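You operate a simulated robot arm through the tools that you are given. There is no shell and no other tool. Be economical: measure what you need, move in short steps, check, and stop when the job is done.

The job below is to be done with a simulated two-armed robot. You get a single attempt, and the scene is never put back.

## Task
Hold the green bowl on the top of the fitting bench steady with one hand and put the grey spool in it with the other.

Only the result counts: the job must be done as asked and must still hold three seconds after the hand-in. Knocking over, shifting, dropping, spilling or breaking anything else fails it.

## Robot
Two 7-joint arms with two-finger grippers on one trunk, on a base that drives. Base frame: it is fixed to the floor where the robot stands at the start and does not move with it; the origin is under the middle of the robot, x ahead of it, y to its left, z up; the surface under the hand at the start is at about z = 0.84. Lengths are in m, angles in rad, forces in N, time in s.
The left shoulder is at the start at [0.024, 0.214, 1.081], the right one opposite. With the tool pointing down near the work surface each hand reaches from about 0.2 to 0.76 m from the robot's upright axis, wherever it stands, measured 20 degrees to its own side. Places, roughly: green bowl (12x11x6 cm) [0.7, -0.2, 0.9]. Payload 2.2 kg a hand.
The TCP of each hand is the grasp point between the finger pads, 0.019 m short of the fingertips. In the tool frame z runs along the fingers and y along their closing line. The gripper opens to 0.116 m. The gripper's body begins 0.07 m behind the TCP.
Orientation is told as [roll, pitch, yaw] about the base's x, y, z axes, in that order, counted from this pose: with the fingers straight down and closing along the base's y, the tool's x points along the base's -x, its y along +y and its z along -z.

## Interface
- The arms move only by the tool jog_arm. It takes "left_rows", "right_rows" or both (then of equal length, played together; a hand with none holds still); each is a list of rows, each a list of 3 entries, a list of its own where there are three numbers: the turn, a rotation vector about the tool's x, y, z in rad, then the shift along the tool's x, y, z in m, then the gripper command, from -1 (shut) to 1 (fully open), values between in proportion. In form: [[[rx, ry, rz], [dx, dy, dz], hand], ...]. A call has 1 to 12 rows; each row is the pose to reach, as a shift and turn from the pose commanded when the call began, along the tool's axes at that moment. Each row takes 0.2 s and may step no farther than 0.05 m and 0.15 rad from the row before; otherwise, or with a gripper value out of range, the whole call is refused. Where a pose cannot be reached the arm comes as near as it can. A force on the tool above 40 N (or 10 N above the force at the start of the call, whichever is more), or a blocked arm, ends the call early, and 0.2 s more pass. Each finger halts on what it meets, pressing with about 33 N; the grip force reading is that of the motor and also rises with nothing between the fingers. The clock runs only during rows and for 0.2 s after the last one: add rows that repeat a pose to give the fingers time. It gives the time, the measured TCP pose, the force on the tool (base axes), the opening and the grip force at its end, in the units of the frame above (readings bear some noise), with the torque about the TCP (base axes, N m) and any sound that the robot's microphone picked up.
- Cameras (640 x 400 px; columns grow to the right, rows downward): "scene" is now at [0.13, -0.0287, 1.2675]; the picture's right is [-0.28, -0.96, -0.00], its down [-0.39, 0.11, -0.91] and it looks along [0.88, -0.25, -0.41] (base axes); focal length 271 px, centre (320, 200). "left" rides on the left gripper at [0.069, 0.015, -0.097] in its tool frame; the picture's right is [-0.21, 0.98, 0.00], its down [-0.76, -0.17, -0.63] and it looks along [-0.62, -0.14, 0.77] (tool axes); focal length 251 px, centre (320, 200). "right" rides on the right gripper at [0.069, -0.015, -0.097] in its tool frame; the picture's right is [0.21, 0.98, 0.00], its down [-0.76, 0.17, -0.63] and it looks along [-0.62, 0.14, 0.77] (tool axes); focal length 251 px, centre (320, 200). There is no depth. A picture from a camera that has moved, and an enlarged one, comes with that camera's place and axes in the base frame and with its lens.
- capture(camera): a new picture of that camera. The clock stands still meanwhile.
- move_column(by): slides the trunk up (or, below 0, down) by that many m; the arms and the scene camera ride with it, the base frame stays. It gives what a move gives, with no picture.
- roll_base(legs): drives the robot by 1 to 6 legs, each [ahead, left, turn to the left] in m, m and rad, along the robot's own axes; the way and the turn of a leg run together, so that a leg with both is an arc; at most 1.5 m and 3.142 rad a leg. The arms and the cameras ride along, it lands a little off, and it stops where it bumps. It gives what a move gives.
- head_to(pan, tilt): turns the head with the scene camera to pan (to the left, within 1.396 rad either way) and tilt (down, from -0.506 to 1.204), counted from straight ahead of the robot. It gives what a move gives.
- zoom(camera, box): a new picture of the part [left, top, right, bottom] of that camera's present view, enlarged. The clock stands still meanwhile.
- hand_in(): hands the job in; it is judged then, once.

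Go step by step. Nothing tells you exact positions but the pictures and the camera data: compare them with the known pose of the tool, close in by small moves and look again before you grip or let go. The budget is 120 turns and 92 pictures, counting those below and the enlarged ones. Unless the task says otherwise, let go and move clear before handing in, and close with one line.

The tools are called after ">>>" as a command line: name --argument value ..., lists and objects as JSON in quotes. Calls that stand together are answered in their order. jog_arm: Moves the arms, as the interface text tells. Its arguments: {"type":"object","properties":{"left_rows":{"type":"array"},"right_rows":{"type":"array"}},"required":[]} The other tools are called the same way: move_column (by) slides the trunk up or down; roll_base (legs) drives the base; head_to (pan, tilt) turns the head that bears the scene camera; capture (camera) takes a picture; zoom (camera, box) takes an enlarged picture of a part of a camera's view; hand_in () hands the job in.

At the start:

```text
time_s: 0.0
left_tool_pos: [0.4721, 0.0443, 1.1879]
left_ee_rot: [0.002, 0.0, 0.0]
left_wrist_force: [-0.3, -0.7, 1.2]
left_wrist_torque: [-0.05, 0.0, 0.02]
left_finger_gap: 0.1159
left_gripper_force: 0.1
right_tool_pos: [0.5161, -0.3684, 1.1171]
right_ee_rot: [0.002, 0.002, 0.003]
right_wrist_force: [-0.2, 0.0, -0.4]
right_wrist_torque: [0.0, -0.01, -0.03]
right_finger_gap: 0.1158
right_gripper_force: 0.0
trunk travel left (down, up): [-0.225, 0.265]
robot x, y, heading: [0.0007, 0.0038, 0.0]
head pan, tilt: [-0.281, 0.419]
```

scene: 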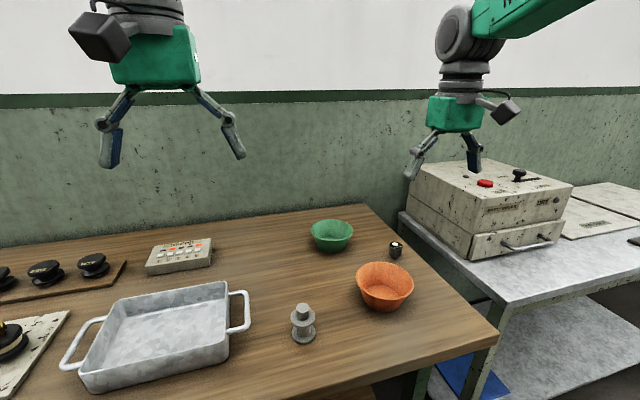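
right: 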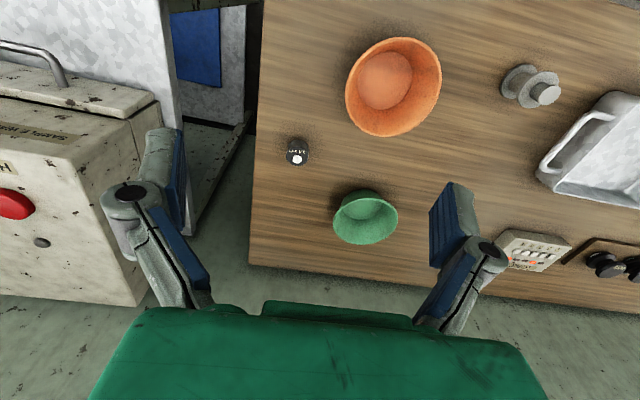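
left: 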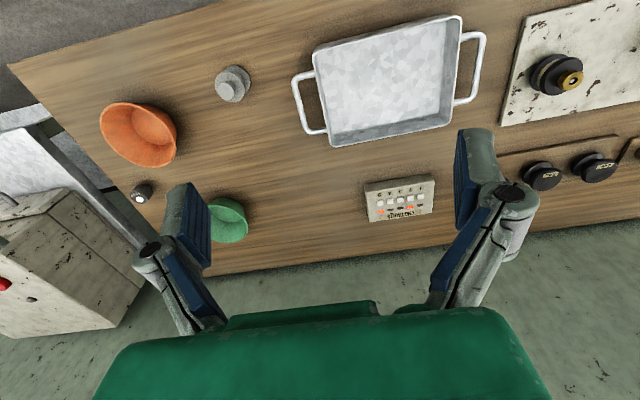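

The spool stands near [0.49, -0.10], the green bowl near [0.72, -0.22], the orange bowl near [0.50, -0.27], with a small dark object to the right of the green bowl. I'll look closer before planning which hand takes which.

>>> zoom --camera "scene" --box '[260, 200, 420, 360]'

>>> zoom --camera "left" --box '[80, 50, 280, 250]'

>>> zoom --camera "right" --box '[270, 20, 590, 260]'

```text
2.50 times, centred on (340, 280) of scene
camera zoom: at [0.13, -0.0287, 1.2675], right [-0.28, -0.96, 0.0], down [-0.39, 0.11, -0.91], along [0.88, -0.25, -0.41], focal length 677 px, centre (270, 0)
```

zoom: 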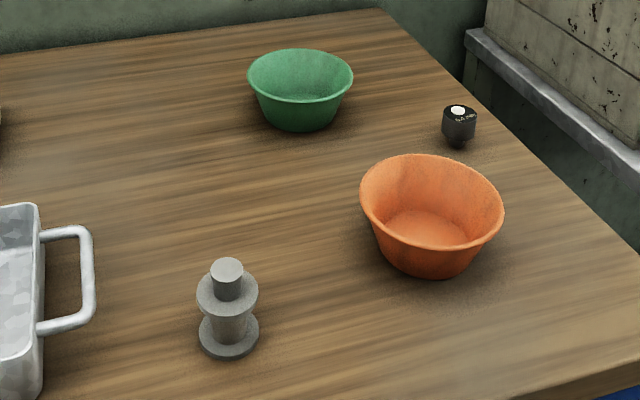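

```text
2.00 times, centred on (180, 150) of left
camera zoom: at [0.4024, 0.0595, 1.2852], right [0.21, 0.98, 0.0], down [0.76, -0.17, 0.63], along [0.62, -0.14, -0.78], focal length 503 px, centre (600, 300)
```

zoom: 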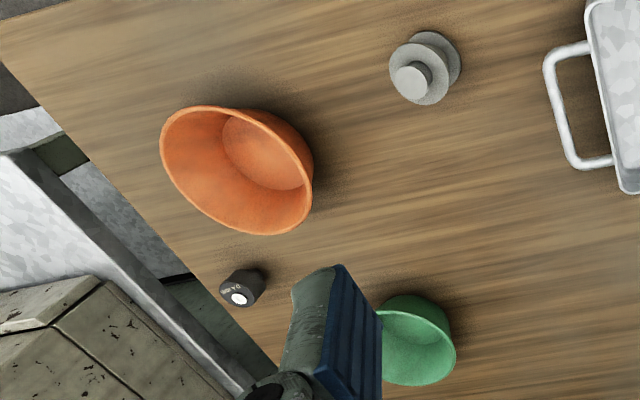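

```text
1.67 times, centred on (430, 140) of right
camera zoom: at [0.4477, -0.3833, 1.2133], right [-0.21, 0.98, 0.0], down [0.76, 0.17, 0.63], along [0.62, 0.14, -0.78], focal length 419 px, centre (137, 300)
```

zoom: 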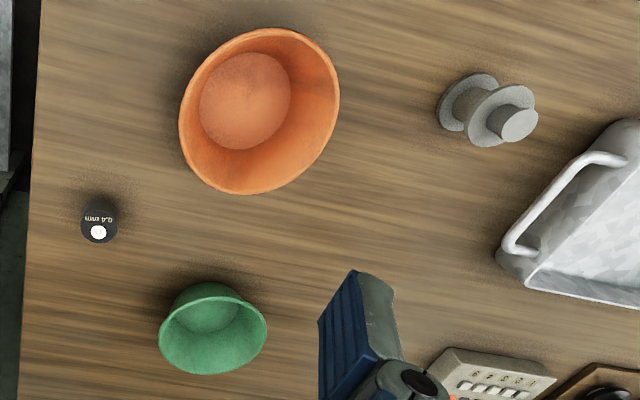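

The spool is about 7 cm tall at [0.478, -0.10], with a 23 mm knob whose top is at z≈0.91. The bowl's rim centre is about [0.725, -0.235], rim diameter about 0.11 m. I'll move the base right and slightly forward so both hands reach, and first look down at the clearance in front of it.

>>> head_to --pan -0.3 --tilt 1.15

>>> capture --camera "scene"

```text
time_s: 1.1
left_tool_pos: [0.4688, 0.0447, 1.1884]
left_ee_rot: [-0.001, -0.002, 0.001]
left_wrist_force: [-0.5, 0.4, 0.1]
left_wrist_torque: [0.0, -0.01, -0.01]
left_finger_gap: 0.1158
left_gripper_force: 0.0
right_tool_pos: [0.5142, -0.3679, 1.119]
right_ee_rot: [-0.001, -0.002, 0.0]
right_wrist_force: [0.1, 0.5, -0.1]
right_wrist_torque: [0.01, 0.0, -0.06]
right_finger_gap: 0.1158
right_gripper_force: 0.0
trunk travel left (down, up): [-0.225, 0.265]
robot x, y, heading: [-0.0016, -0.0006, 0.0]
head pan, tilt: [-0.3, 1.15]
```

```text
85 pictures are left
camera scene: at [0.0982, -0.0207, 1.2094], right [-0.3, -0.96, 0.0], down [-0.87, 0.27, -0.41], along [0.39, -0.12, -0.91], focal length 271 px, centre (320, 200)
```

scene: 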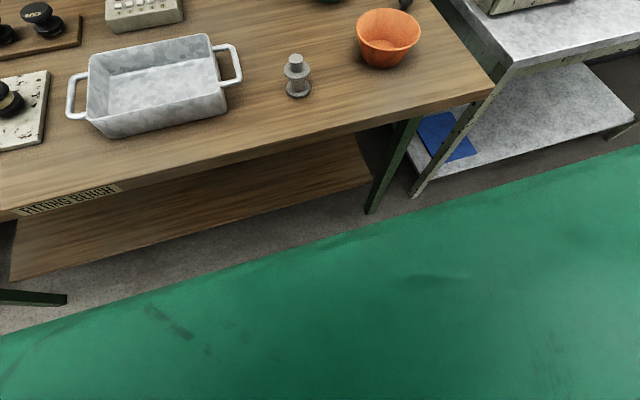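

There's a visible gap between the robot's body and the bench. I'll drive 0.15 m right and then 0.06 m ahead.

>>> roll_base --legs '[[0, -0.15, 0], [0.06, 0, 0]]'

>>> head_to --pan -0.1 --tilt 0.7

>>> capture --camera "scene"

```text
time_s: 3.0
left_tool_pos: [0.5292, -0.0881, 1.189]
left_ee_rot: [-0.012, 0.0, -0.003]
left_wrist_force: [-0.1, 1.1, -0.8]
left_wrist_torque: [-0.08, 0.03, 0.02]
left_finger_gap: 0.116
left_gripper_force: 0.1
right_tool_pos: [0.5731, -0.5021, 1.1217]
right_ee_rot: [-0.01, 0.0, 0.001]
right_wrist_force: [1.0, 0.6, -0.5]
right_wrist_torque: [-0.06, 0.01, -0.02]
right_finger_gap: 0.116
right_gripper_force: 0.2
trunk travel left (down, up): [-0.225, 0.265]
robot x, y, heading: [0.0593, -0.1459, 0.003]
head pan, tilt: [-0.3, 1.15]
```

```text
time_s: 3.9
left_tool_pos: [0.5245, -0.0544, 1.1904]
left_ee_rot: [-0.035, -0.006, 0.001]
left_wrist_force: [0.0, 0.9, 0.1]
left_wrist_torque: [-0.09, -0.01, 0.01]
left_finger_gap: 0.1159
left_gripper_force: 0.0
right_tool_pos: [0.5675, -0.4695, 1.1325]
right_ee_rot: [-0.036, -0.006, 0.003]
right_wrist_force: [0.5, 1.5, 0.3]
right_wrist_torque: [-0.09, -0.03, 0.02]
right_finger_gap: 0.1159
right_gripper_force: 0.0
trunk travel left (down, up): [-0.225, 0.265]
robot x, y, heading: [0.0593, -0.1394, -0.002]
head pan, tilt: [-0.099, 0.7]
```

```text
84 pictures are left
camera scene: at [0.1833, -0.1498, 1.2426], right [-0.1, -0.99, 0.0], down [-0.64, 0.07, -0.76], along [0.76, -0.08, -0.65], focal length 271 px, centre (320, 200)
```

scene: 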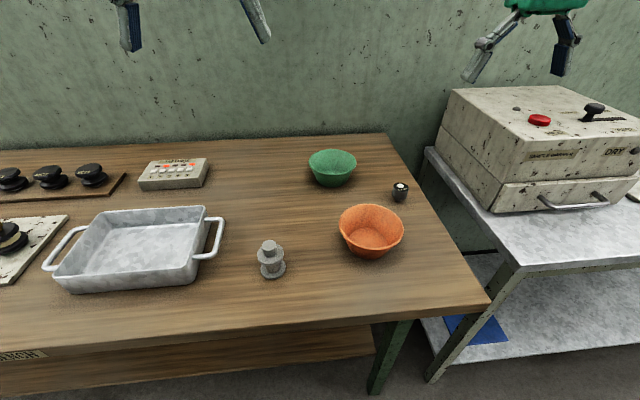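

The bench looks undisturbed. The arms appear to still be settling after the drive, so I'll wait a moment and re-read.

>>> jog_arm --left_rows '[[[0, 0, 0], [0, 0, 0], 1], [[0, 0, 0], [0, 0, 0], 1], [[0, 0, 0], [0, 0, 0], 1], [[0, 0, 0], [0, 0, 0], 1], [[0, 0, 0], [0, 0, 0], 1]]' --right_rows '[[[0, 0, 0], [0, 0, 0], 1], [[0, 0, 0], [0, 0, 0], 1], [[0, 0, 0], [0, 0, 0], 1], [[0, 0, 0], [0, 0, 0], 1], [[0, 0, 0], [0, 0, 0], 1]]'

>>> capture --camera "scene"

```text
time_s: 5.1
left_tool_pos: [0.5263, -0.0786, 1.1889]
left_ee_rot: [-0.019, -0.002, -0.002]
left_wrist_force: [0.4, 0.0, -0.6]
left_wrist_torque: [-0.02, 0.04, -0.02]
left_finger_gap: 0.1159
left_gripper_force: 0.2
right_tool_pos: [0.5702, -0.4939, 1.1262]
right_ee_rot: [-0.017, -0.003, -0.001]
right_wrist_force: [-0.8, -0.3, 0.6]
right_wrist_torque: [-0.01, 0.0, 0.04]
right_finger_gap: 0.116
right_gripper_force: 0.2
trunk travel left (down, up): [-0.225, 0.265]
robot x, y, heading: [0.0589, -0.1501, -0.001]
head pan, tilt: [-0.099, 0.7]
```

```text
83 pictures are left
camera scene: at [0.1856, -0.1365, 1.2423], right [-0.1, -0.99, 0.02], down [-0.64, 0.05, -0.76], along [0.76, -0.09, -0.65], focal length 271 px, centre (320, 200)
```

scene: 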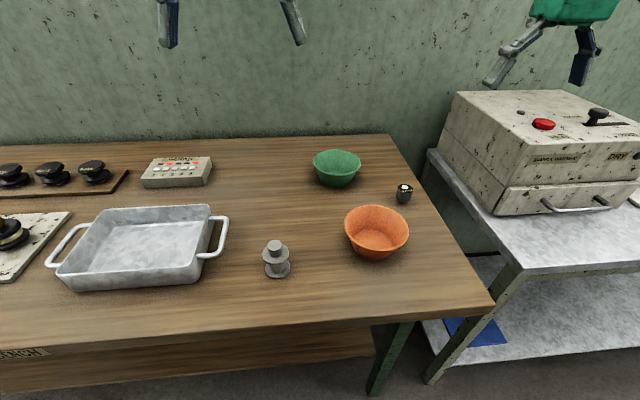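

The trunk sways a little and is damping out; I'll let it settle further.

>>> jog_arm --left_rows '[[[0, 0, 0], [0, 0, 0], 1], [[0, 0, 0], [0, 0, 0], 1], [[0, 0, 0], [0, 0, 0], 1], [[0, 0, 0], [0, 0, 0], 1], [[0, 0, 0], [0, 0, 0], 1], [[0, 0, 0], [0, 0, 0], 1], [[0, 0, 0], [0, 0, 0], 1], [[0, 0, 0], [0, 0, 0], 1]]'

>>> capture --camera "scene"

>>> capture --camera "left"

>>> capture --camera "right"

```text
time_s: 7.1
left_tool_pos: [0.5201, -0.1424, 1.1913]
left_ee_rot: [0.025, -0.007, -0.01]
left_wrist_force: [-1.0, -3.1, -0.2]
left_wrist_torque: [0.18, -0.06, 0.02]
left_finger_gap: 0.1161
left_gripper_force: 0.0
right_tool_pos: [0.5654, -0.5526, 1.1117]
right_ee_rot: [0.025, -0.004, -0.008]
right_wrist_force: [0.5, -1.7, -0.5]
right_wrist_torque: [0.25, -0.05, 0.02]
right_finger_gap: 0.116
right_gripper_force: 0.1
trunk travel left (down, up): [-0.225, 0.265]
robot x, y, heading: [0.0591, -0.1542, -0.002]
head pan, tilt: [-0.099, 0.7]
stopped in row 8 (left hand): the arm was blocked; the commanded pose is now the measured one
```

```text
82 pictures are left
camera scene: at [0.1844, -0.2081, 1.2413], right [-0.11, -0.99, -0.03], down [-0.64, 0.09, -0.76], along [0.76, -0.06, -0.65], focal length 271 px, centre (320, 200)
```

scene: 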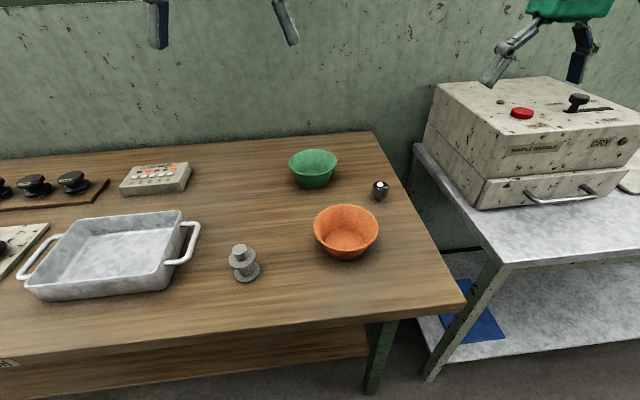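

```text
81 pictures are left
camera left: at [0.4515, -0.1288, 1.2884], right [0.22, 0.97, 0.03], down [0.75, -0.19, 0.63], along [0.62, -0.12, -0.77], focal length 251 px, centre (320, 200)
```

left: 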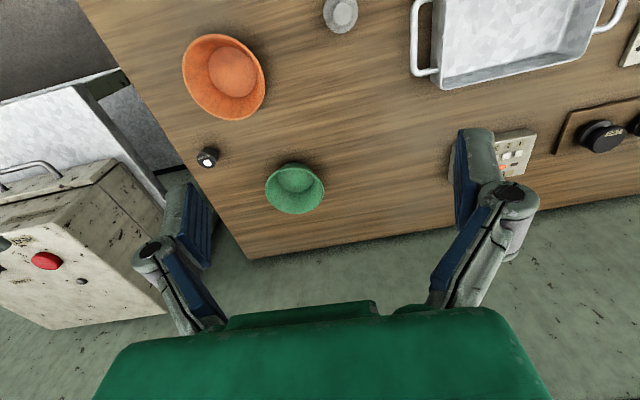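

```text
80 pictures are left
camera right: at [0.4958, -0.5699, 1.2067], right [-0.21, 0.98, 0.02], down [0.76, 0.14, 0.64], along [0.62, 0.15, -0.77], focal length 251 px, centre (320, 200)
```

right: 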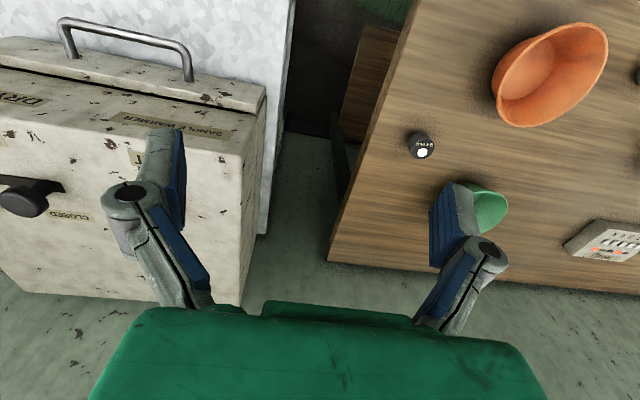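

The trunk is still rocking slowly sideways. I'll sample it over time before doing anything near objects.

>>> jog_arm --right_rows '[[[0, 0, 0], [0, 0, 0], 1], [[0, 0, 0], [0, 0, 0], 1], [[0, 0, 0], [0, 0, 0], 1]]'

>>> jog_arm --right_rows '[[[0, 0, 0], [0, 0, 0], 1], [[0, 0, 0], [0, 0, 0], 1], [[0, 0, 0], [0, 0, 0], 1]]'

>>> jog_arm --right_rows '[[[0, 0, 0], [0, 0, 0], 1], [[0, 0, 0], [0, 0, 0], 1], [[0, 0, 0], [0, 0, 0], 1]]'

>>> jog_arm --right_rows '[[[0, 0, 0], [0, 0, 0], 1], [[0, 0, 0], [0, 0, 0], 1], [[0, 0, 0], [0, 0, 0], 1]]'

>>> jog_arm --right_rows '[[[0, 0, 0], [0, 0, 0], 1], [[0, 0, 0], [0, 0, 0], 1], [[0, 0, 0], [0, 0, 0], 1]]'

```text
time_s: 8.1
left_tool_pos: [0.5172, -0.1109, 1.1921]
left_ee_rot: [-0.006, -0.01, -0.009]
left_wrist_force: [-0.3, 0.9, 1.0]
left_wrist_torque: [-0.08, 0.0, 0.01]
left_finger_gap: 0.1163
left_gripper_force: 0.0
right_tool_pos: [0.5615, -0.5215, 1.1256]
right_ee_rot: [-0.007, -0.01, -0.005]
right_wrist_force: [0.0, 0.4, 0.1]
right_wrist_torque: [-0.09, 0.0, 0.01]
right_finger_gap: 0.1157
right_gripper_force: 0.1
trunk travel left (down, up): [-0.225, 0.265]
robot x, y, heading: [0.0606, -0.1609, 0.001]
head pan, tilt: [-0.099, 0.7]
stopped in row 3 (right hand): the arm was blocked; the commanded pose is now the measured one
```

```text
time_s: 8.9
left_tool_pos: [0.5188, -0.1223, 1.1913]
left_ee_rot: [0.004, -0.006, -0.011]
left_wrist_force: [0.3, 0.6, 0.6]
left_wrist_torque: [0.03, 0.03, 0.02]
left_finger_gap: 0.1162
left_gripper_force: 0.1
right_tool_pos: [0.5636, -0.5346, 1.12]
right_ee_rot: [0.005, -0.006, -0.009]
right_wrist_force: [0.1, -0.9, 0.5]
right_wrist_torque: [0.03, 0.0, -0.02]
right_finger_gap: 0.116
right_gripper_force: 0.0
trunk travel left (down, up): [-0.225, 0.265]
robot x, y, heading: [0.0624, -0.1598, -0.008]
head pan, tilt: [-0.099, 0.7]
```

```text
time_s: 9.7
left_tool_pos: [0.5191, -0.1351, 1.1906]
left_ee_rot: [0.013, -0.009, -0.012]
left_wrist_force: [-0.6, -0.5, -0.4]
left_wrist_torque: [0.13, -0.03, -0.03]
left_finger_gap: 0.116
left_gripper_force: 0.1
right_tool_pos: [0.563, -0.547, 1.1171]
right_ee_rot: [0.014, -0.007, -0.011]
right_wrist_force: [0.2, -0.4, -0.3]
right_wrist_torque: [0.07, -0.01, -0.01]
right_finger_gap: 0.1158
right_gripper_force: 0.1
trunk travel left (down, up): [-0.225, 0.265]
robot x, y, heading: [0.0608, -0.1662, -0.005]
head pan, tilt: [-0.099, 0.7]
```

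```text
time_s: 10.7
left_tool_pos: [0.5141, -0.0946, 1.1934]
left_ee_rot: [-0.022, -0.013, -0.013]
left_wrist_force: [0.0, 1.3, 0.2]
left_wrist_torque: [-0.13, 0.0, 0.0]
left_finger_gap: 0.1159
left_gripper_force: 0.0
right_tool_pos: [0.5597, -0.5075, 1.1318]
right_ee_rot: [-0.022, -0.009, -0.007]
right_wrist_force: [0.3, 1.4, 0.4]
right_wrist_torque: [-0.1, 0.0, 0.01]
right_finger_gap: 0.1162
right_gripper_force: 0.1
trunk travel left (down, up): [-0.225, 0.265]
robot x, y, heading: [0.0603, -0.1595, 0.002]
head pan, tilt: [-0.099, 0.7]
stopped in row 3 (right hand): the arm was blocked; the commanded pose is now the measured one
```

```text
time_s: 11.5
left_tool_pos: [0.5161, -0.1038, 1.1904]
left_ee_rot: [-0.012, -0.01, -0.011]
left_wrist_force: [0.5, -0.1, -1.1]
left_wrist_torque: [-0.08, -0.01, -0.01]
left_finger_gap: 0.1158
left_gripper_force: 0.1
right_tool_pos: [0.559, -0.5193, 1.1275]
right_ee_rot: [-0.012, -0.009, -0.01]
right_wrist_force: [-0.4, 0.0, 0.7]
right_wrist_torque: [-0.04, -0.02, 0.01]
right_finger_gap: 0.116
right_gripper_force: 0.1
trunk travel left (down, up): [-0.225, 0.265]
robot x, y, heading: [0.0583, -0.1635, 0.0]
head pan, tilt: [-0.099, 0.7]
```

The sideways sway persists; I need its period and whether it decays, so I'll sample finely.

>>> jog_arm --right_rows '[[[0, 0, 0], [0, 0, 0], 1]]'

>>> jog_arm --right_rows '[[[0, 0, 0], [0, 0, 0], 1]]'

>>> jog_arm --right_rows '[[[0, 0, 0], [0, 0, 0], 1], [[0, 0, 0], [0, 0, 0], 1]]'

>>> jog_arm --right_rows '[[[0, 0, 0], [0, 0, 0], 1]]'

>>> jog_arm --right_rows '[[[0, 0, 0], [0, 0, 0], 1], [[0, 0, 0], [0, 0, 0], 1]]'

>>> jog_arm --right_rows '[[[0, 0, 0], [0, 0, 0], 1]]'

```text
time_s: 11.9
left_tool_pos: [0.5155, -0.1166, 1.1921]
left_ee_rot: [-0.007, -0.012, -0.013]
left_wrist_force: [0.1, -0.1, 0.2]
left_wrist_torque: [-0.01, 0.0, -0.01]
left_finger_gap: 0.1161
left_gripper_force: 0.0
right_tool_pos: [0.5589, -0.5277, 1.1264]
right_ee_rot: [-0.003, -0.009, -0.012]
right_wrist_force: [0.3, 0.4, 0.6]
right_wrist_torque: [0.0, 0.03, 0.01]
right_finger_gap: 0.116
right_gripper_force: 0.1
trunk travel left (down, up): [-0.225, 0.265]
robot x, y, heading: [0.0611, -0.1679, -0.005]
head pan, tilt: [-0.099, 0.7]
```

```text
time_s: 12.3
left_tool_pos: [0.5157, -0.117, 1.1915]
left_ee_rot: [-0.007, -0.011, -0.014]
left_wrist_force: [-0.3, -0.4, 0.2]
left_wrist_torque: [0.02, 0.0, -0.02]
left_finger_gap: 0.1161
left_gripper_force: 0.0
right_tool_pos: [0.5595, -0.5299, 1.1255]
right_ee_rot: [-0.003, -0.01, -0.013]
right_wrist_force: [0.8, 0.0, 0.4]
right_wrist_torque: [0.02, -0.01, -0.04]
right_finger_gap: 0.1162
right_gripper_force: 0.0
trunk travel left (down, up): [-0.225, 0.265]
robot x, y, heading: [0.0603, -0.1662, -0.008]
head pan, tilt: [-0.099, 0.7]
```

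```text
time_s: 13.1
left_tool_pos: [0.5132, -0.1376, 1.1937]
left_ee_rot: [0.009, -0.015, -0.02]
left_wrist_force: [0.0, -0.7, -0.5]
left_wrist_torque: [0.04, -0.02, 0.03]
left_finger_gap: 0.116
left_gripper_force: 0.1
right_tool_pos: [0.556, -0.5521, 1.1237]
right_ee_rot: [0.011, -0.011, -0.018]
right_wrist_force: [0.6, 0.0, 0.0]
right_wrist_torque: [0.01, 0.0, -0.04]
right_finger_gap: 0.1162
right_gripper_force: 0.1
trunk travel left (down, up): [-0.225, 0.265]
robot x, y, heading: [0.0572, -0.1716, -0.008]
head pan, tilt: [-0.099, 0.7]
stopped in row 2 (right hand): the arm was blocked; the commanded pose is now the measured one
```

```text
time_s: 13.5
left_tool_pos: [0.5134, -0.1083, 1.1916]
left_ee_rot: [-0.014, -0.015, -0.015]
left_wrist_force: [0.4, 1.2, 0.2]
left_wrist_torque: [-0.08, 0.05, -0.02]
left_finger_gap: 0.116
left_gripper_force: 0.1
right_tool_pos: [0.5582, -0.5211, 1.131]
right_ee_rot: [-0.013, -0.01, -0.015]
right_wrist_force: [0.0, 0.7, 0.3]
right_wrist_torque: [-0.08, 0.01, -0.02]
right_finger_gap: 0.1158
right_gripper_force: 0.1
trunk travel left (down, up): [-0.225, 0.265]
robot x, y, heading: [0.058, -0.172, -0.006]
head pan, tilt: [-0.099, 0.7]
```

```text
time_s: 14.1
left_tool_pos: [0.5131, -0.1125, 1.1918]
left_ee_rot: [-0.012, -0.014, -0.016]
left_wrist_force: [-0.1, 0.1, 0.9]
left_wrist_torque: [-0.05, -0.02, 0.01]
left_finger_gap: 0.1158
left_gripper_force: 0.0
right_tool_pos: [0.556, -0.5249, 1.1289]
right_ee_rot: [-0.009, -0.011, -0.013]
right_wrist_force: [1.0, 1.7, 1.2]
right_wrist_torque: [-0.07, -0.01, -0.03]
right_finger_gap: 0.1158
right_gripper_force: 0.0
trunk travel left (down, up): [-0.225, 0.265]
robot x, y, heading: [0.0558, -0.1692, -0.01]
head pan, tilt: [-0.099, 0.7]
```

```text
time_s: 14.5
left_tool_pos: [0.5121, -0.1333, 1.1916]
left_ee_rot: [0.003, -0.013, -0.02]
left_wrist_force: [0.1, -0.9, 0.2]
left_wrist_torque: [0.05, -0.01, -0.02]
left_finger_gap: 0.1161
left_gripper_force: 0.0
right_tool_pos: [0.5568, -0.5461, 1.1237]
right_ee_rot: [0.006, -0.01, -0.018]
right_wrist_force: [-0.1, 0.0, 0.4]
right_wrist_torque: [0.07, -0.01, 0.02]
right_finger_gap: 0.1161
right_gripper_force: 0.1
trunk travel left (down, up): [-0.225, 0.265]
robot x, y, heading: [0.0591, -0.1749, -0.007]
head pan, tilt: [-0.099, 0.7]
```

The sway is shrinking (±0.035 → ±0.012 rad). I'll wait more.

>>> jog_arm --left_rows '[[[0, 0, 0], [0, 0, 0], 1], [[0, 0, 0], [0, 0, 0], 1], [[0, 0, 0], [0, 0, 0], 1], [[0, 0, 0], [0, 0, 0], 1], [[0, 0, 0], [0, 0, 0], 1], [[0, 0, 0], [0, 0, 0], 1], [[0, 0, 0], [0, 0, 0], 1], [[0, 0, 0], [0, 0, 0], 1], [[0, 0, 0], [0, 0, 0], 1], [[0, 0, 0], [0, 0, 0], 1], [[0, 0, 0], [0, 0, 0], 1], [[0, 0, 0], [0, 0, 0], 1]]'

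>>> jog_arm --left_rows '[[[0, 0, 0], [0, 0, 0], 1], [[0, 0, 0], [0, 0, 0], 1], [[0, 0, 0], [0, 0, 0], 1], [[0, 0, 0], [0, 0, 0], 1], [[0, 0, 0], [0, 0, 0], 1], [[0, 0, 0], [0, 0, 0], 1], [[0, 0, 0], [0, 0, 0], 1], [[0, 0, 0], [0, 0, 0], 1], [[0, 0, 0], [0, 0, 0], 1], [[0, 0, 0], [0, 0, 0], 1], [[0, 0, 0], [0, 0, 0], 1], [[0, 0, 0], [0, 0, 0], 1]]'

>>> jog_arm --left_rows '[[[0, 0, 0], [0, 0, 0], 1]]'

>>> jog_arm --left_rows '[[[0, 0, 0], [0, 0, 0], 1], [[0, 0, 0], [0, 0, 0], 1]]'

>>> capture --camera "scene"

```text
time_s: 17.1
left_tool_pos: [0.5115, -0.1394, 1.1915]
left_ee_rot: [0.006, -0.013, -0.021]
left_wrist_force: [0.1, -0.8, 0.3]
left_wrist_torque: [0.04, 0.0, 0.02]
left_finger_gap: 0.1161
left_gripper_force: 0.1
right_tool_pos: [0.5562, -0.5516, 1.1226]
right_ee_rot: [0.01, -0.009, -0.017]
right_wrist_force: [0.6, -1.2, -0.1]
right_wrist_torque: [0.07, 0.02, 0.01]
right_finger_gap: 0.1161
right_gripper_force: 0.2
trunk travel left (down, up): [-0.225, 0.265]
robot x, y, heading: [0.0607, -0.1715, -0.004]
head pan, tilt: [-0.099, 0.7]
```

```text
time_s: 19.7
left_tool_pos: [0.513, -0.1406, 1.1919]
left_ee_rot: [0.009, -0.015, -0.022]
left_wrist_force: [0.0, -1.4, 0.0]
left_wrist_torque: [0.04, -0.02, -0.04]
left_finger_gap: 0.1158
left_gripper_force: 0.1
right_tool_pos: [0.5553, -0.5533, 1.1219]
right_ee_rot: [0.01, -0.009, -0.018]
right_wrist_force: [0.3, -0.6, 0.1]
right_wrist_torque: [0.08, -0.01, -0.04]
right_finger_gap: 0.1156
right_gripper_force: 0.1
trunk travel left (down, up): [-0.225, 0.265]
robot x, y, heading: [0.0624, -0.1767, -0.002]
head pan, tilt: [-0.099, 0.7]
```

```text
time_s: 20.1
left_tool_pos: [0.513, -0.1131, 1.1936]
left_ee_rot: [-0.011, -0.014, -0.015]
left_wrist_force: [0.2, 1.2, 0.5]
left_wrist_torque: [-0.08, 0.01, 0.03]
left_finger_gap: 0.1161
left_gripper_force: 0.1
right_tool_pos: [0.5566, -0.5262, 1.1304]
right_ee_rot: [-0.008, -0.012, -0.013]
right_wrist_force: [0.1, 0.1, 0.0]
right_wrist_torque: [-0.03, 0.03, -0.02]
right_finger_gap: 0.1159
right_gripper_force: 0.0
trunk travel left (down, up): [-0.225, 0.265]
robot x, y, heading: [0.0624, -0.1683, -0.009]
head pan, tilt: [-0.099, 0.7]
```

```text
time_s: 20.7
left_tool_pos: [0.5136, -0.1434, 1.1934]
left_ee_rot: [0.01, -0.014, -0.02]
left_wrist_force: [-0.5, -1.6, -0.5]
left_wrist_torque: [0.12, -0.01, 0.03]
left_finger_gap: 0.1161
left_gripper_force: 0.1
right_tool_pos: [0.557, -0.5559, 1.1209]
right_ee_rot: [0.011, -0.01, -0.019]
right_wrist_force: [-0.2, -0.5, -0.2]
right_wrist_torque: [0.1, -0.01, 0.0]
right_finger_gap: 0.1159
right_gripper_force: 0.0
trunk travel left (down, up): [-0.225, 0.265]
robot x, y, heading: [0.0627, -0.1775, -0.005]
head pan, tilt: [-0.099, 0.7]
```

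```text
79 pictures are left
camera scene: at [0.185, -0.2033, 1.2422], right [-0.11, -0.99, -0.01], down [-0.64, 0.08, -0.76], along [0.76, -0.07, -0.65], focal length 271 px, centre (320, 200)
```

scene: 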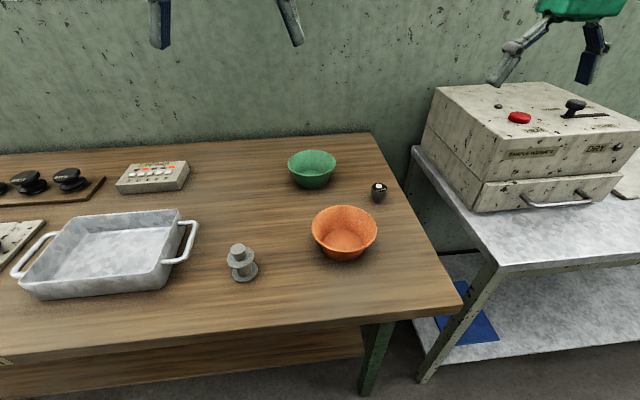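

A small sway (±0.01 rad) persists, as though the base were rubbing on something. I'll back off 3 cm and 2 cm left and see whether it calms.

>>> roll_base --legs '[[-0.03, 0.02, 0]]'

>>> jog_arm --left_rows '[[[0, 0, 0], [0, 0, 0], 1]]'

>>> jog_arm --left_rows '[[[0, 0, 0], [0, 0, 0], 1]]'

>>> jog_arm --left_rows '[[[0, 0, 0], [0, 0, 0], 1], [[0, 0, 0], [0, 0, 0], 1]]'

>>> jog_arm --left_rows '[[[0, 0, 0], [0, 0, 0], 1]]'

>>> jog_arm --left_rows '[[[0, 0, 0], [0, 0, 0], 1], [[0, 0, 0], [0, 0, 0], 1]]'

```text
time_s: 21.6
left_tool_pos: [0.4842, -0.1316, 1.191]
left_ee_rot: [0.014, -0.013, -0.021]
left_wrist_force: [-0.4, -1.7, 0.1]
left_wrist_torque: [0.09, -0.06, 0.01]
left_finger_gap: 0.116
left_gripper_force: 0.0
right_tool_pos: [0.5277, -0.543, 1.118]
right_ee_rot: [0.02, -0.007, -0.019]
right_wrist_force: [0.4, -0.4, -0.4]
right_wrist_torque: [0.02, -0.04, 0.0]
right_finger_gap: 0.1159
right_gripper_force: 0.1
trunk travel left (down, up): [-0.225, 0.265]
robot x, y, heading: [0.0327, -0.1554, -0.009]
head pan, tilt: [-0.099, 0.7]
```

```text
time_s: 22.0
left_tool_pos: [0.482, -0.0977, 1.1924]
left_ee_rot: [-0.01, -0.015, -0.02]
left_wrist_force: [0.4, 0.5, 0.9]
left_wrist_torque: [-0.09, 0.03, -0.05]
left_finger_gap: 0.1162
left_gripper_force: 0.0
right_tool_pos: [0.526, -0.5105, 1.13]
right_ee_rot: [-0.01, -0.009, -0.018]
right_wrist_force: [0.5, 0.6, -0.1]
right_wrist_torque: [-0.05, 0.06, 0.01]
right_finger_gap: 0.1159
right_gripper_force: 0.0
trunk travel left (down, up): [-0.225, 0.265]
robot x, y, heading: [0.0285, -0.1536, -0.005]
head pan, tilt: [-0.099, 0.7]
```

```text
time_s: 22.4
left_tool_pos: [0.4778, -0.1302, 1.1951]
left_ee_rot: [0.012, -0.019, -0.024]
left_wrist_force: [-0.1, -0.4, -0.6]
left_wrist_torque: [0.08, -0.01, 0.01]
left_finger_gap: 0.116
left_gripper_force: 0.1
right_tool_pos: [0.521, -0.5419, 1.1236]
right_ee_rot: [0.015, -0.011, -0.021]
right_wrist_force: [0.2, 0.3, -1.1]
right_wrist_torque: [0.06, -0.06, 0.02]
right_finger_gap: 0.116
right_gripper_force: 0.0
trunk travel left (down, up): [-0.225, 0.265]
robot x, y, heading: [0.0352, -0.161, -0.006]
head pan, tilt: [-0.099, 0.7]
```

```text
time_s: 23.0
left_tool_pos: [0.4798, -0.0978, 1.1924]
left_ee_rot: [-0.011, -0.018, -0.019]
left_wrist_force: [0.9, 1.0, -0.6]
left_wrist_torque: [-0.11, 0.01, -0.04]
left_finger_gap: 0.116
left_gripper_force: 0.1
right_tool_pos: [0.5232, -0.511, 1.1295]
right_ee_rot: [-0.007, -0.012, -0.016]
right_wrist_force: [0.3, 1.3, 0.6]
right_wrist_torque: [-0.09, 0.05, 0.01]
right_finger_gap: 0.1161
right_gripper_force: 0.1
trunk travel left (down, up): [-0.225, 0.265]
robot x, y, heading: [0.0301, -0.1522, -0.009]
head pan, tilt: [-0.099, 0.7]
```

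```text
time_s: 23.4
left_tool_pos: [0.4784, -0.1343, 1.1942]
left_ee_rot: [0.014, -0.017, -0.024]
left_wrist_force: [-1.3, -2.2, -0.2]
left_wrist_torque: [0.11, -0.02, -0.01]
left_finger_gap: 0.1161
left_gripper_force: 0.1
right_tool_pos: [0.5231, -0.5455, 1.1217]
right_ee_rot: [0.017, -0.012, -0.021]
right_wrist_force: [-0.3, -0.8, -0.4]
right_wrist_torque: [0.09, 0.01, -0.01]
right_finger_gap: 0.1159
right_gripper_force: 0.0
trunk travel left (down, up): [-0.225, 0.265]
robot x, y, heading: [0.0317, -0.1612, -0.01]
head pan, tilt: [-0.099, 0.7]
```

```text
time_s: 24.0
left_tool_pos: [0.4792, -0.114, 1.1924]
left_ee_rot: [0.0, -0.017, -0.02]
left_wrist_force: [-0.5, -0.4, 0.6]
left_wrist_torque: [-0.01, 0.02, -0.02]
left_finger_gap: 0.1158
left_gripper_force: 0.1
right_tool_pos: [0.5235, -0.5266, 1.1265]
right_ee_rot: [0.004, -0.013, -0.018]
right_wrist_force: [0.6, 0.0, 0.0]
right_wrist_torque: [0.04, -0.02, 0.01]
right_finger_gap: 0.1159
right_gripper_force: 0.1
trunk travel left (down, up): [-0.225, 0.265]
robot x, y, heading: [0.0301, -0.1555, -0.004]
head pan, tilt: [-0.099, 0.7]
```

The whole robot is rocking about the floor. I'll test whether it dies down while the arms are not under jog control, using small head moves to pass the time.

>>> head_to --pan -0.1 --tilt 0.71

>>> head_to --pan -0.1 --tilt 0.7

>>> head_to --pan -0.1 --tilt 0.71

>>> head_to --pan -0.1 --tilt 0.7

>>> head_to --pan -0.1 --tilt 0.71

>>> head_to --pan -0.1 --tilt 0.7

```text
time_s: 24.6
left_tool_pos: [0.4781, -0.0994, 1.1929]
left_ee_rot: [-0.01, -0.021, -0.019]
left_wrist_force: [-0.3, 1.3, 0.4]
left_wrist_torque: [-0.04, 0.04, 0.0]
left_finger_gap: 0.116
left_gripper_force: 0.0
right_tool_pos: [0.523, -0.5121, 1.13]
right_ee_rot: [-0.007, -0.014, -0.018]
right_wrist_force: [0.0, 1.5, -0.6]
right_wrist_torque: [-0.04, 0.06, 0.0]
right_finger_gap: 0.1161
right_gripper_force: 0.1
trunk travel left (down, up): [-0.225, 0.265]
robot x, y, heading: [0.0275, -0.1547, -0.003]
head pan, tilt: [-0.099, 0.71]
```

```text
time_s: 25.2
left_tool_pos: [0.4784, -0.1241, 1.1934]
left_ee_rot: [0.007, -0.017, -0.023]
left_wrist_force: [-1.0, -0.3, 0.2]
left_wrist_torque: [0.03, 0.0, 0.02]
left_finger_gap: 0.1159
left_gripper_force: 0.1
right_tool_pos: [0.5216, -0.5353, 1.1244]
right_ee_rot: [0.009, -0.014, -0.021]
right_wrist_force: [0.6, 0.0, 0.6]
right_wrist_torque: [0.04, -0.01, 0.03]
right_finger_gap: 0.1159
right_gripper_force: 0.0
trunk travel left (down, up): [-0.225, 0.265]
robot x, y, heading: [0.0313, -0.1597, -0.001]
head pan, tilt: [-0.099, 0.7]
```

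```text
time_s: 25.8
left_tool_pos: [0.4799, -0.1255, 1.1932]
left_ee_rot: [0.008, -0.017, -0.023]
left_wrist_force: [-0.1, 0.1, -0.3]
left_wrist_torque: [0.06, 0.02, 0.02]
left_finger_gap: 0.1162
left_gripper_force: 0.0
right_tool_pos: [0.5243, -0.5374, 1.1236]
right_ee_rot: [0.012, -0.013, -0.02]
right_wrist_force: [0.3, -0.8, -0.3]
right_wrist_torque: [0.02, -0.01, -0.01]
right_finger_gap: 0.1159
right_gripper_force: 0.0
trunk travel left (down, up): [-0.225, 0.265]
robot x, y, heading: [0.0296, -0.1605, -0.004]
head pan, tilt: [-0.099, 0.71]
```

```text
time_s: 26.4
left_tool_pos: [0.48, -0.1053, 1.193]
left_ee_rot: [-0.007, -0.02, -0.021]
left_wrist_force: [0.5, 1.3, -0.9]
left_wrist_torque: [-0.05, 0.02, -0.04]
left_finger_gap: 0.1158
left_gripper_force: 0.1
right_tool_pos: [0.5235, -0.5173, 1.1297]
right_ee_rot: [-0.002, -0.011, -0.018]
right_wrist_force: [0.1, 0.4, -0.5]
right_wrist_torque: [-0.04, 0.03, -0.03]
right_finger_gap: 0.1159
right_gripper_force: 0.1
trunk travel left (down, up): [-0.225, 0.265]
robot x, y, heading: [0.0292, -0.1543, -0.004]
head pan, tilt: [-0.099, 0.7]
```

```text
time_s: 27.0
left_tool_pos: [0.48, -0.1117, 1.1926]
left_ee_rot: [0.0, -0.017, -0.022]
left_wrist_force: [0.0, 0.7, -0.2]
left_wrist_torque: [0.02, 0.03, 0.0]
left_finger_gap: 0.116
left_gripper_force: 0.2
right_tool_pos: [0.5227, -0.5245, 1.1273]
right_ee_rot: [0.002, -0.012, -0.019]
right_wrist_force: [0.3, 0.2, -0.2]
right_wrist_torque: [-0.03, -0.01, -0.02]
right_finger_gap: 0.1162
right_gripper_force: 0.1
trunk travel left (down, up): [-0.225, 0.265]
robot x, y, heading: [0.0277, -0.1571, -0.005]
head pan, tilt: [-0.099, 0.71]
```

```text
time_s: 27.6
left_tool_pos: [0.4787, -0.1269, 1.1925]
left_ee_rot: [0.009, -0.018, -0.022]
left_wrist_force: [-0.4, -1.3, 0.0]
left_wrist_torque: [0.08, 0.0, -0.01]
left_finger_gap: 0.1161
left_gripper_force: 0.1
right_tool_pos: [0.5233, -0.5394, 1.1246]
right_ee_rot: [0.012, -0.013, -0.022]
right_wrist_force: [0.2, -0.3, -1.1]
right_wrist_torque: [0.04, 0.0, -0.02]
right_finger_gap: 0.1156
right_gripper_force: 0.0
trunk travel left (down, up): [-0.225, 0.265]
robot x, y, heading: [0.0321, -0.1606, -0.001]
head pan, tilt: [-0.099, 0.7]
```

The sway decays slowly. The left hand would be just short of the bowl from here, so I'll turn slightly right and go 5 cm ahead in one gentle leg (no sideways move), then let it settle while moving the hands into place.

>>> roll_base --legs '[[0.05, 0, -0.11]]'

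>>> jog_arm --left_rows '[[[0, 0, 0], [0, 0, 0], 1]]'

>>> jog_arm --left_rows '[[[0, 0, 0], [0, 0, 0], 1]]'

```text
time_s: 28.6
left_tool_pos: [0.5299, -0.1743, 1.1925]
left_ee_rot: [0.008, -0.017, -0.131]
left_wrist_force: [-0.1, -0.1, -0.9]
left_wrist_torque: [0.07, 0.05, 0.01]
left_finger_gap: 0.116
left_gripper_force: 0.1
right_tool_pos: [0.5273, -0.5881, 1.1244]
right_ee_rot: [0.008, -0.013, -0.129]
right_wrist_force: [0.6, -0.8, 0.1]
right_wrist_torque: [0.01, 0.01, 0.01]
right_finger_gap: 0.1162
right_gripper_force: 0.0
trunk travel left (down, up): [-0.225, 0.265]
robot x, y, heading: [0.0753, -0.1624, -0.119]
head pan, tilt: [-0.099, 0.7]
```

```text
time_s: 29.0
left_tool_pos: [0.5273, -0.1565, 1.1951]
left_ee_rot: [-0.006, -0.022, -0.132]
left_wrist_force: [0.3, 1.7, 0.3]
left_wrist_torque: [-0.08, -0.02, 0.02]
left_finger_gap: 0.1163
left_gripper_force: 0.0
right_tool_pos: [0.5256, -0.5718, 1.1322]
right_ee_rot: [-0.006, -0.017, -0.128]
right_wrist_force: [0.2, 1.6, -0.6]
right_wrist_torque: [-0.04, -0.03, -0.04]
right_finger_gap: 0.1159
right_gripper_force: 0.1
trunk travel left (down, up): [-0.225, 0.265]
robot x, y, heading: [0.082, -0.1573, -0.114]
head pan, tilt: [-0.099, 0.7]
```

```text
time_s: 29.4
left_tool_pos: [0.5276, -0.1726, 1.1932]
left_ee_rot: [0.005, -0.019, -0.134]
left_wrist_force: [0.4, -1.2, -0.6]
left_wrist_torque: [0.0, -0.02, 0.01]
left_finger_gap: 0.1162
left_gripper_force: 0.0
right_tool_pos: [0.5259, -0.5864, 1.127]
right_ee_rot: [0.007, -0.015, -0.131]
right_wrist_force: [-0.2, -0.5, -0.1]
right_wrist_torque: [0.0, -0.02, 0.0]
right_finger_gap: 0.116
right_gripper_force: 0.1
trunk travel left (down, up): [-0.225, 0.265]
robot x, y, heading: [0.0783, -0.1619, -0.12]
head pan, tilt: [-0.099, 0.7]
```

The sway is now under 1 cm. I'll bring both hands smoothly to stand-off poses: the left above the spool with its closing line turned along x, the right tilted outside the bowl's right rim.

>>> jog_arm --left_rows '[[[0, 0, 0.024], [0.0012, 0.0012, 0.003], 1], [[0, 0, 0.096], [0.0046, 0.0046, 0.012], 1], [[0, 0, 0.204], [0.0099, 0.0099, 0.0255], 1], [[0, 0, 0.336], [0.0162, 0.0162, 0.042], 1], [[0, 0, 0.48], [0.0232, 0.0232, 0.06], 1], [[0, 0, 0.624], [0.0302, 0.0302, 0.078], 1], [[0, 0, 0.768], [0.0371, 0.0371, 0.096], 1], [[0, 0, 0.9], [0.0435, 0.0435, 0.1125], 1], [[0, 0, 1.02], [0.0493, 0.0493, 0.1275], 1], [[0, 0, 1.116], [0.0539, 0.0539, 0.1395], 1], [[0, 0, 1.176], [0.0568, 0.0568, 0.147], 1], [[0, 0, 1.2], [0.058, 0.058, 0.15], 1]]' --right_rows '[[[-0.009, 0, 0], [-0.0031, 0.0051, 0.002], 1], [[-0.036, 0, 0], [-0.0122, 0.0206, 0.008], 1], [[-0.0765, 0, 0], [-0.026, 0.0437, 0.017], 1], [[-0.126, 0, 0], [-0.0428, 0.072, 0.028], 1], [[-0.18, 0, 0], [-0.0612, 0.1028, 0.04], 0.8], [[-0.234, 0, 0], [-0.0796, 0.1336, 0.052], 0.6], [[-0.288, 0, 0], [-0.0979, 0.1645, 0.064], 0.4], [[-0.3375, 0, 0], [-0.1148, 0.1928, 0.075], 0.2], [[-0.3825, 0, 0], [-0.13, 0.2185, 0.085], 0], [[-0.4185, 0, 0], [-0.1423, 0.239, 0.093], 0], [[-0.441, 0, 0], [-0.1499, 0.2519, 0.098], 0], [[-0.45, 0, 0], [-0.153, 0.257, 0.1], 0]]'

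>>> jog_arm --left_rows '[[[0, 0, 0], [0, 0, 0], 1], [[0, 0, 0], [0, 0, 0], 1], [[0, 0, 0], [0, 0, 0], 1], [[0, 0, 0], [0, 0, 0], 1], [[0, 0, 0], [0, 0, 0], 1], [[0, 0, 0], [0, 0, 0], 1], [[0, 0, 0], [0, 0, 0], 1], [[0, 0, 0], [0, 0, 0], 1]]'

>>> jog_arm --left_rows '[[[0, 0, 0], [0, 0, 0], 1]]'

>>> capture --camera "scene"

>>> capture --camera "left"

>>> capture --camera "right"

```text
time_s: 32.0
left_tool_pos: [0.4809, -0.103, 1.0427]
left_ee_rot: [0.016, -0.009, -1.335]
left_wrist_force: [-0.2, 0.0, 0.8]
left_wrist_torque: [0.05, 0.02, 0.0]
left_finger_gap: 0.1157
left_gripper_force: 0.1
right_tool_pos: [0.7138, -0.3471, 1.0301]
right_ee_rot: [0.452, -0.013, -0.131]
right_wrist_force: [0.4, -0.7, 0.0]
right_wrist_torque: [0.0, 0.04, -0.01]
right_finger_gap: 0.0583
right_gripper_force: 0.2
trunk travel left (down, up): [-0.225, 0.265]
robot x, y, heading: [0.0773, -0.1602, -0.114]
head pan, tilt: [-0.099, 0.7]
```

```text
time_s: 33.8
left_tool_pos: [0.4823, -0.0983, 1.0422]
left_ee_rot: [0.017, -0.008, -1.333]
left_wrist_force: [0.0, -0.5, 0.2]
left_wrist_torque: [0.0, -0.02, 0.05]
left_finger_gap: 0.1157
left_gripper_force: 0.0
right_tool_pos: [0.7135, -0.3425, 1.0313]
right_ee_rot: [0.45, -0.015, -0.13]
right_wrist_force: [-0.1, 0.4, 0.6]
right_wrist_torque: [0.0, -0.02, -0.01]
right_finger_gap: 0.058
right_gripper_force: 0.1
trunk travel left (down, up): [-0.225, 0.265]
robot x, y, heading: [0.0776, -0.1598, -0.117]
head pan, tilt: [-0.099, 0.7]
```

```text
time_s: 34.2
left_tool_pos: [0.4822, -0.0992, 1.043]
left_ee_rot: [0.017, -0.01, -1.334]
left_wrist_force: [0.5, 0.4, 1.1]
left_wrist_torque: [0.03, 0.0, 0.01]
left_finger_gap: 0.116
left_gripper_force: 0.1
right_tool_pos: [0.7129, -0.343, 1.0306]
right_ee_rot: [0.45, -0.014, -0.128]
right_wrist_force: [-0.1, 0.2, -0.6]
right_wrist_torque: [0.02, 0.0, -0.02]
right_finger_gap: 0.0582
right_gripper_force: 0.1
trunk travel left (down, up): [-0.225, 0.265]
robot x, y, heading: [0.0803, -0.1625, -0.118]
head pan, tilt: [-0.099, 0.7]
```

```text
78 pictures are left
camera scene: at [0.2036, -0.1856, 1.2424], right [-0.21, -0.98, 0.0], down [-0.63, 0.14, -0.76], along [0.74, -0.16, -0.65], focal length 271 px, centre (320, 200)
```

scene: 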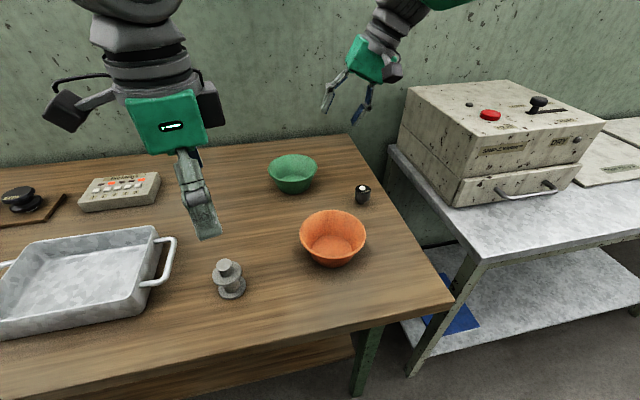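

```text
77 pictures are left
camera left: at [0.4782, -0.0279, 1.1388], right [1.0, 0.02, 0.02], down [0.01, -0.77, 0.64], along [0.03, -0.64, -0.77], focal length 251 px, centre (320, 200)
```

left: 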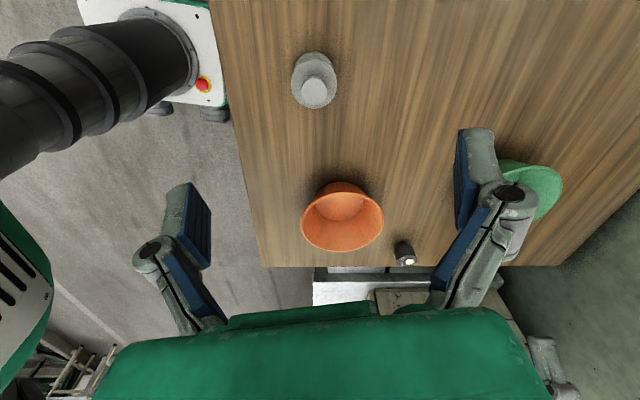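

```text
76 pictures are left
camera right: at [0.6373, -0.3892, 1.1093], right [-0.1, 0.9, 0.42], down [0.73, -0.22, 0.65], along [0.68, 0.37, -0.63], focal length 251 px, centre (320, 200)
```

right: 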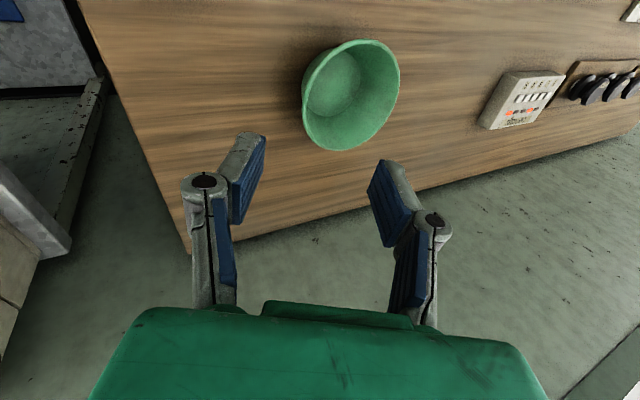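

The robot is now steady. The knob is at about (0.481, -0.097), under the left hand. I'll lower to just above it, partly close, and look.

>>> jog_arm --left_rows '[[[0, 0, 0], [0, 0, 0.01], 0.8], [[0, 0, 0], [0, 0, 0.03], 0.6], [[0, 0, 0], [0, 0, 0.05], 0.4], [[0, 0, 0], [0, 0, 0.07], 0.2], [[0, 0, 0], [0, 0, 0.09], 0.1], [[0, 0, 0], [0, 0, 0.1], 0.0], [[0, 0, 0], [0, 0, 0.1], 0.0]]'

>>> capture --camera "left"

>>> zoom --camera "scene" --box '[150, 180, 310, 340]'

```text
time_s: 35.8
left_tool_pos: [0.4835, -0.1001, 0.9423]
left_ee_rot: [0.018, -0.009, -1.333]
left_wrist_force: [-1.1, 1.0, 0.3]
left_wrist_torque: [-0.01, 0.05, 0.03]
left_finger_gap: 0.0578
left_gripper_force: 0.1
right_tool_pos: [0.7144, -0.3439, 1.0307]
right_ee_rot: [0.45, -0.014, -0.131]
right_wrist_force: [-0.6, -0.6, 0.2]
right_wrist_torque: [-0.01, 0.0, 0.04]
right_finger_gap: 0.058
right_gripper_force: 0.0
trunk travel left (down, up): [-0.225, 0.265]
robot x, y, heading: [0.0788, -0.1569, -0.114]
head pan, tilt: [-0.099, 0.7]
```

```text
75 pictures are left
camera left: at [0.48, -0.0288, 1.0394], right [1.0, 0.02, 0.02], down [0.01, -0.77, 0.64], along [0.03, -0.64, -0.77], focal length 251 px, centre (320, 200)
```

left: 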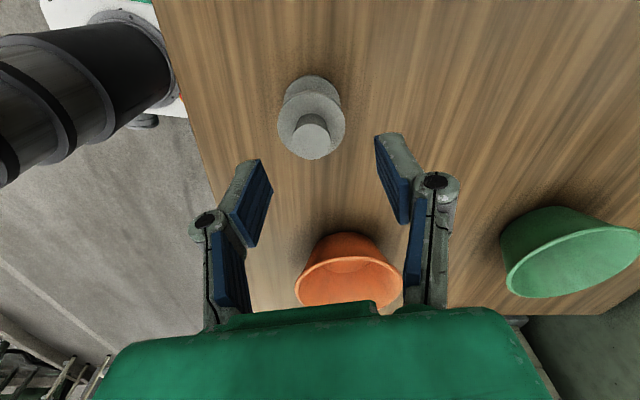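

```text
2.50 times, centred on (230, 260) of scene
camera zoom: at [0.2037, -0.1858, 1.2424], right [-0.21, -0.98, 0.0], down [-0.63, 0.14, -0.76], along [0.74, -0.16, -0.65], focal length 677 px, centre (545, 50)
```

zoom: 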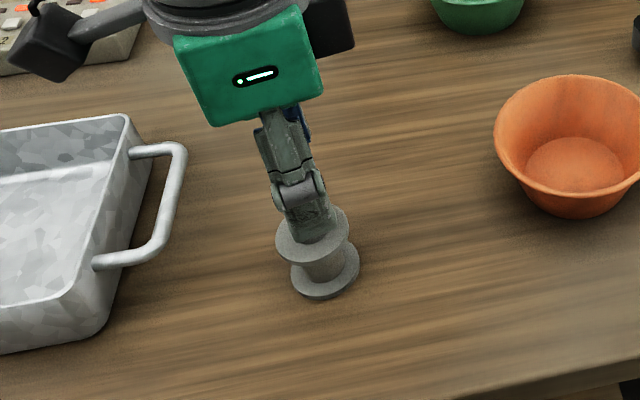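

I'll enlarge the left camera's view to locate the knob precisely relative to the fingers.

>>> zoom --camera "left" --box '[220, 50, 420, 250]'

```text
2.00 times, centred on (320, 150) of left
camera zoom: at [0.48, -0.0288, 1.0394], right [1.0, 0.02, 0.02], down [0.01, -0.77, 0.64], along [0.03, -0.64, -0.77], focal length 503 px, centre (320, 300)
```

zoom: 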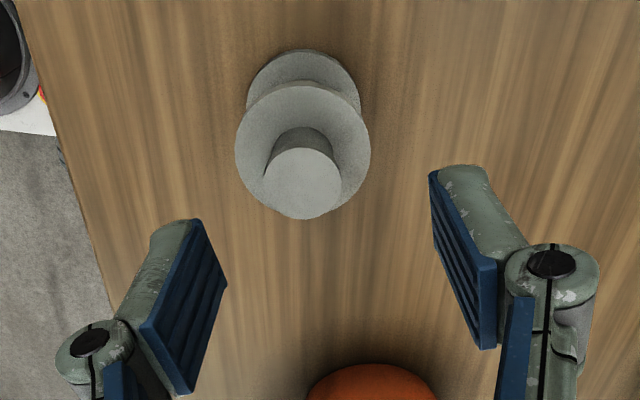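

The knob centre is (0.479, -0.094), top z≈0.909. I'll shift by a few millimetres, lower to TCP z≈0.906 and close.

>>> jog_arm --left_rows '[[[0, 0, 0], [0.0068, -0.0025, 0.0], 0], [[0, 0, 0], [0.0068, -0.0025, 0.018], 0], [[0, 0, 0], [0.0068, -0.0025, 0.036], 0], [[0, 0, 0], [0.0068, -0.0025, 0.036], 0], [[0, 0, 0], [0.0068, -0.0025, 0.036], -0.4], [[0, 0, 0], [0.0068, -0.0025, 0.036], -0.7], [[0, 0, 0], [0.0068, -0.0025, 0.036], -1], [[0, 0, 0], [0.0068, -0.0025, 0.036], -1], [[0, 0, 0], [0.0068, -0.0025, 0.036], -1]]'

>>> zoom --camera "left" --box '[220, 50, 420, 250]'

```text
time_s: 37.8
left_tool_pos: [0.4809, -0.0934, 0.9076]
left_ee_rot: [0.018, -0.009, -1.334]
left_wrist_force: [0.4, -0.4, 0.3]
left_wrist_torque: [0.02, -0.01, 0.0]
left_finger_gap: 0.0213
left_gripper_force: 33.4
right_tool_pos: [0.7144, -0.3434, 1.0305]
right_ee_rot: [0.451, -0.015, -0.129]
right_wrist_force: [0.5, -0.3, -0.9]
right_wrist_torque: [0.02, 0.03, 0.01]
right_finger_gap: 0.0582
right_gripper_force: 0.1
trunk travel left (down, up): [-0.225, 0.265]
robot x, y, heading: [0.0773, -0.1597, -0.118]
head pan, tilt: [-0.099, 0.7]
```

```text
2.00 times, centred on (320, 150) of left
camera zoom: at [0.4773, -0.0227, 1.0037], right [1.0, 0.02, 0.02], down [0.01, -0.77, 0.64], along [0.03, -0.64, -0.77], focal length 503 px, centre (320, 300)
```

zoom: 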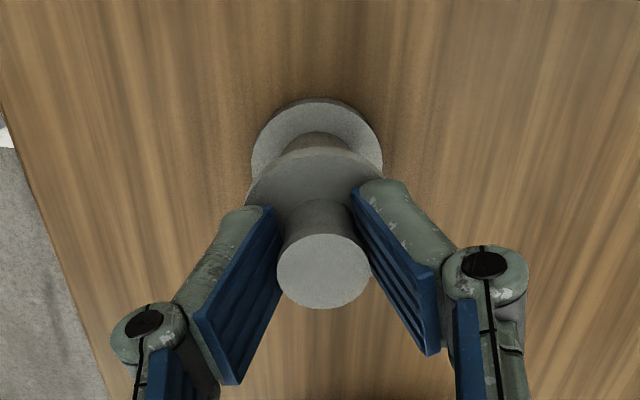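

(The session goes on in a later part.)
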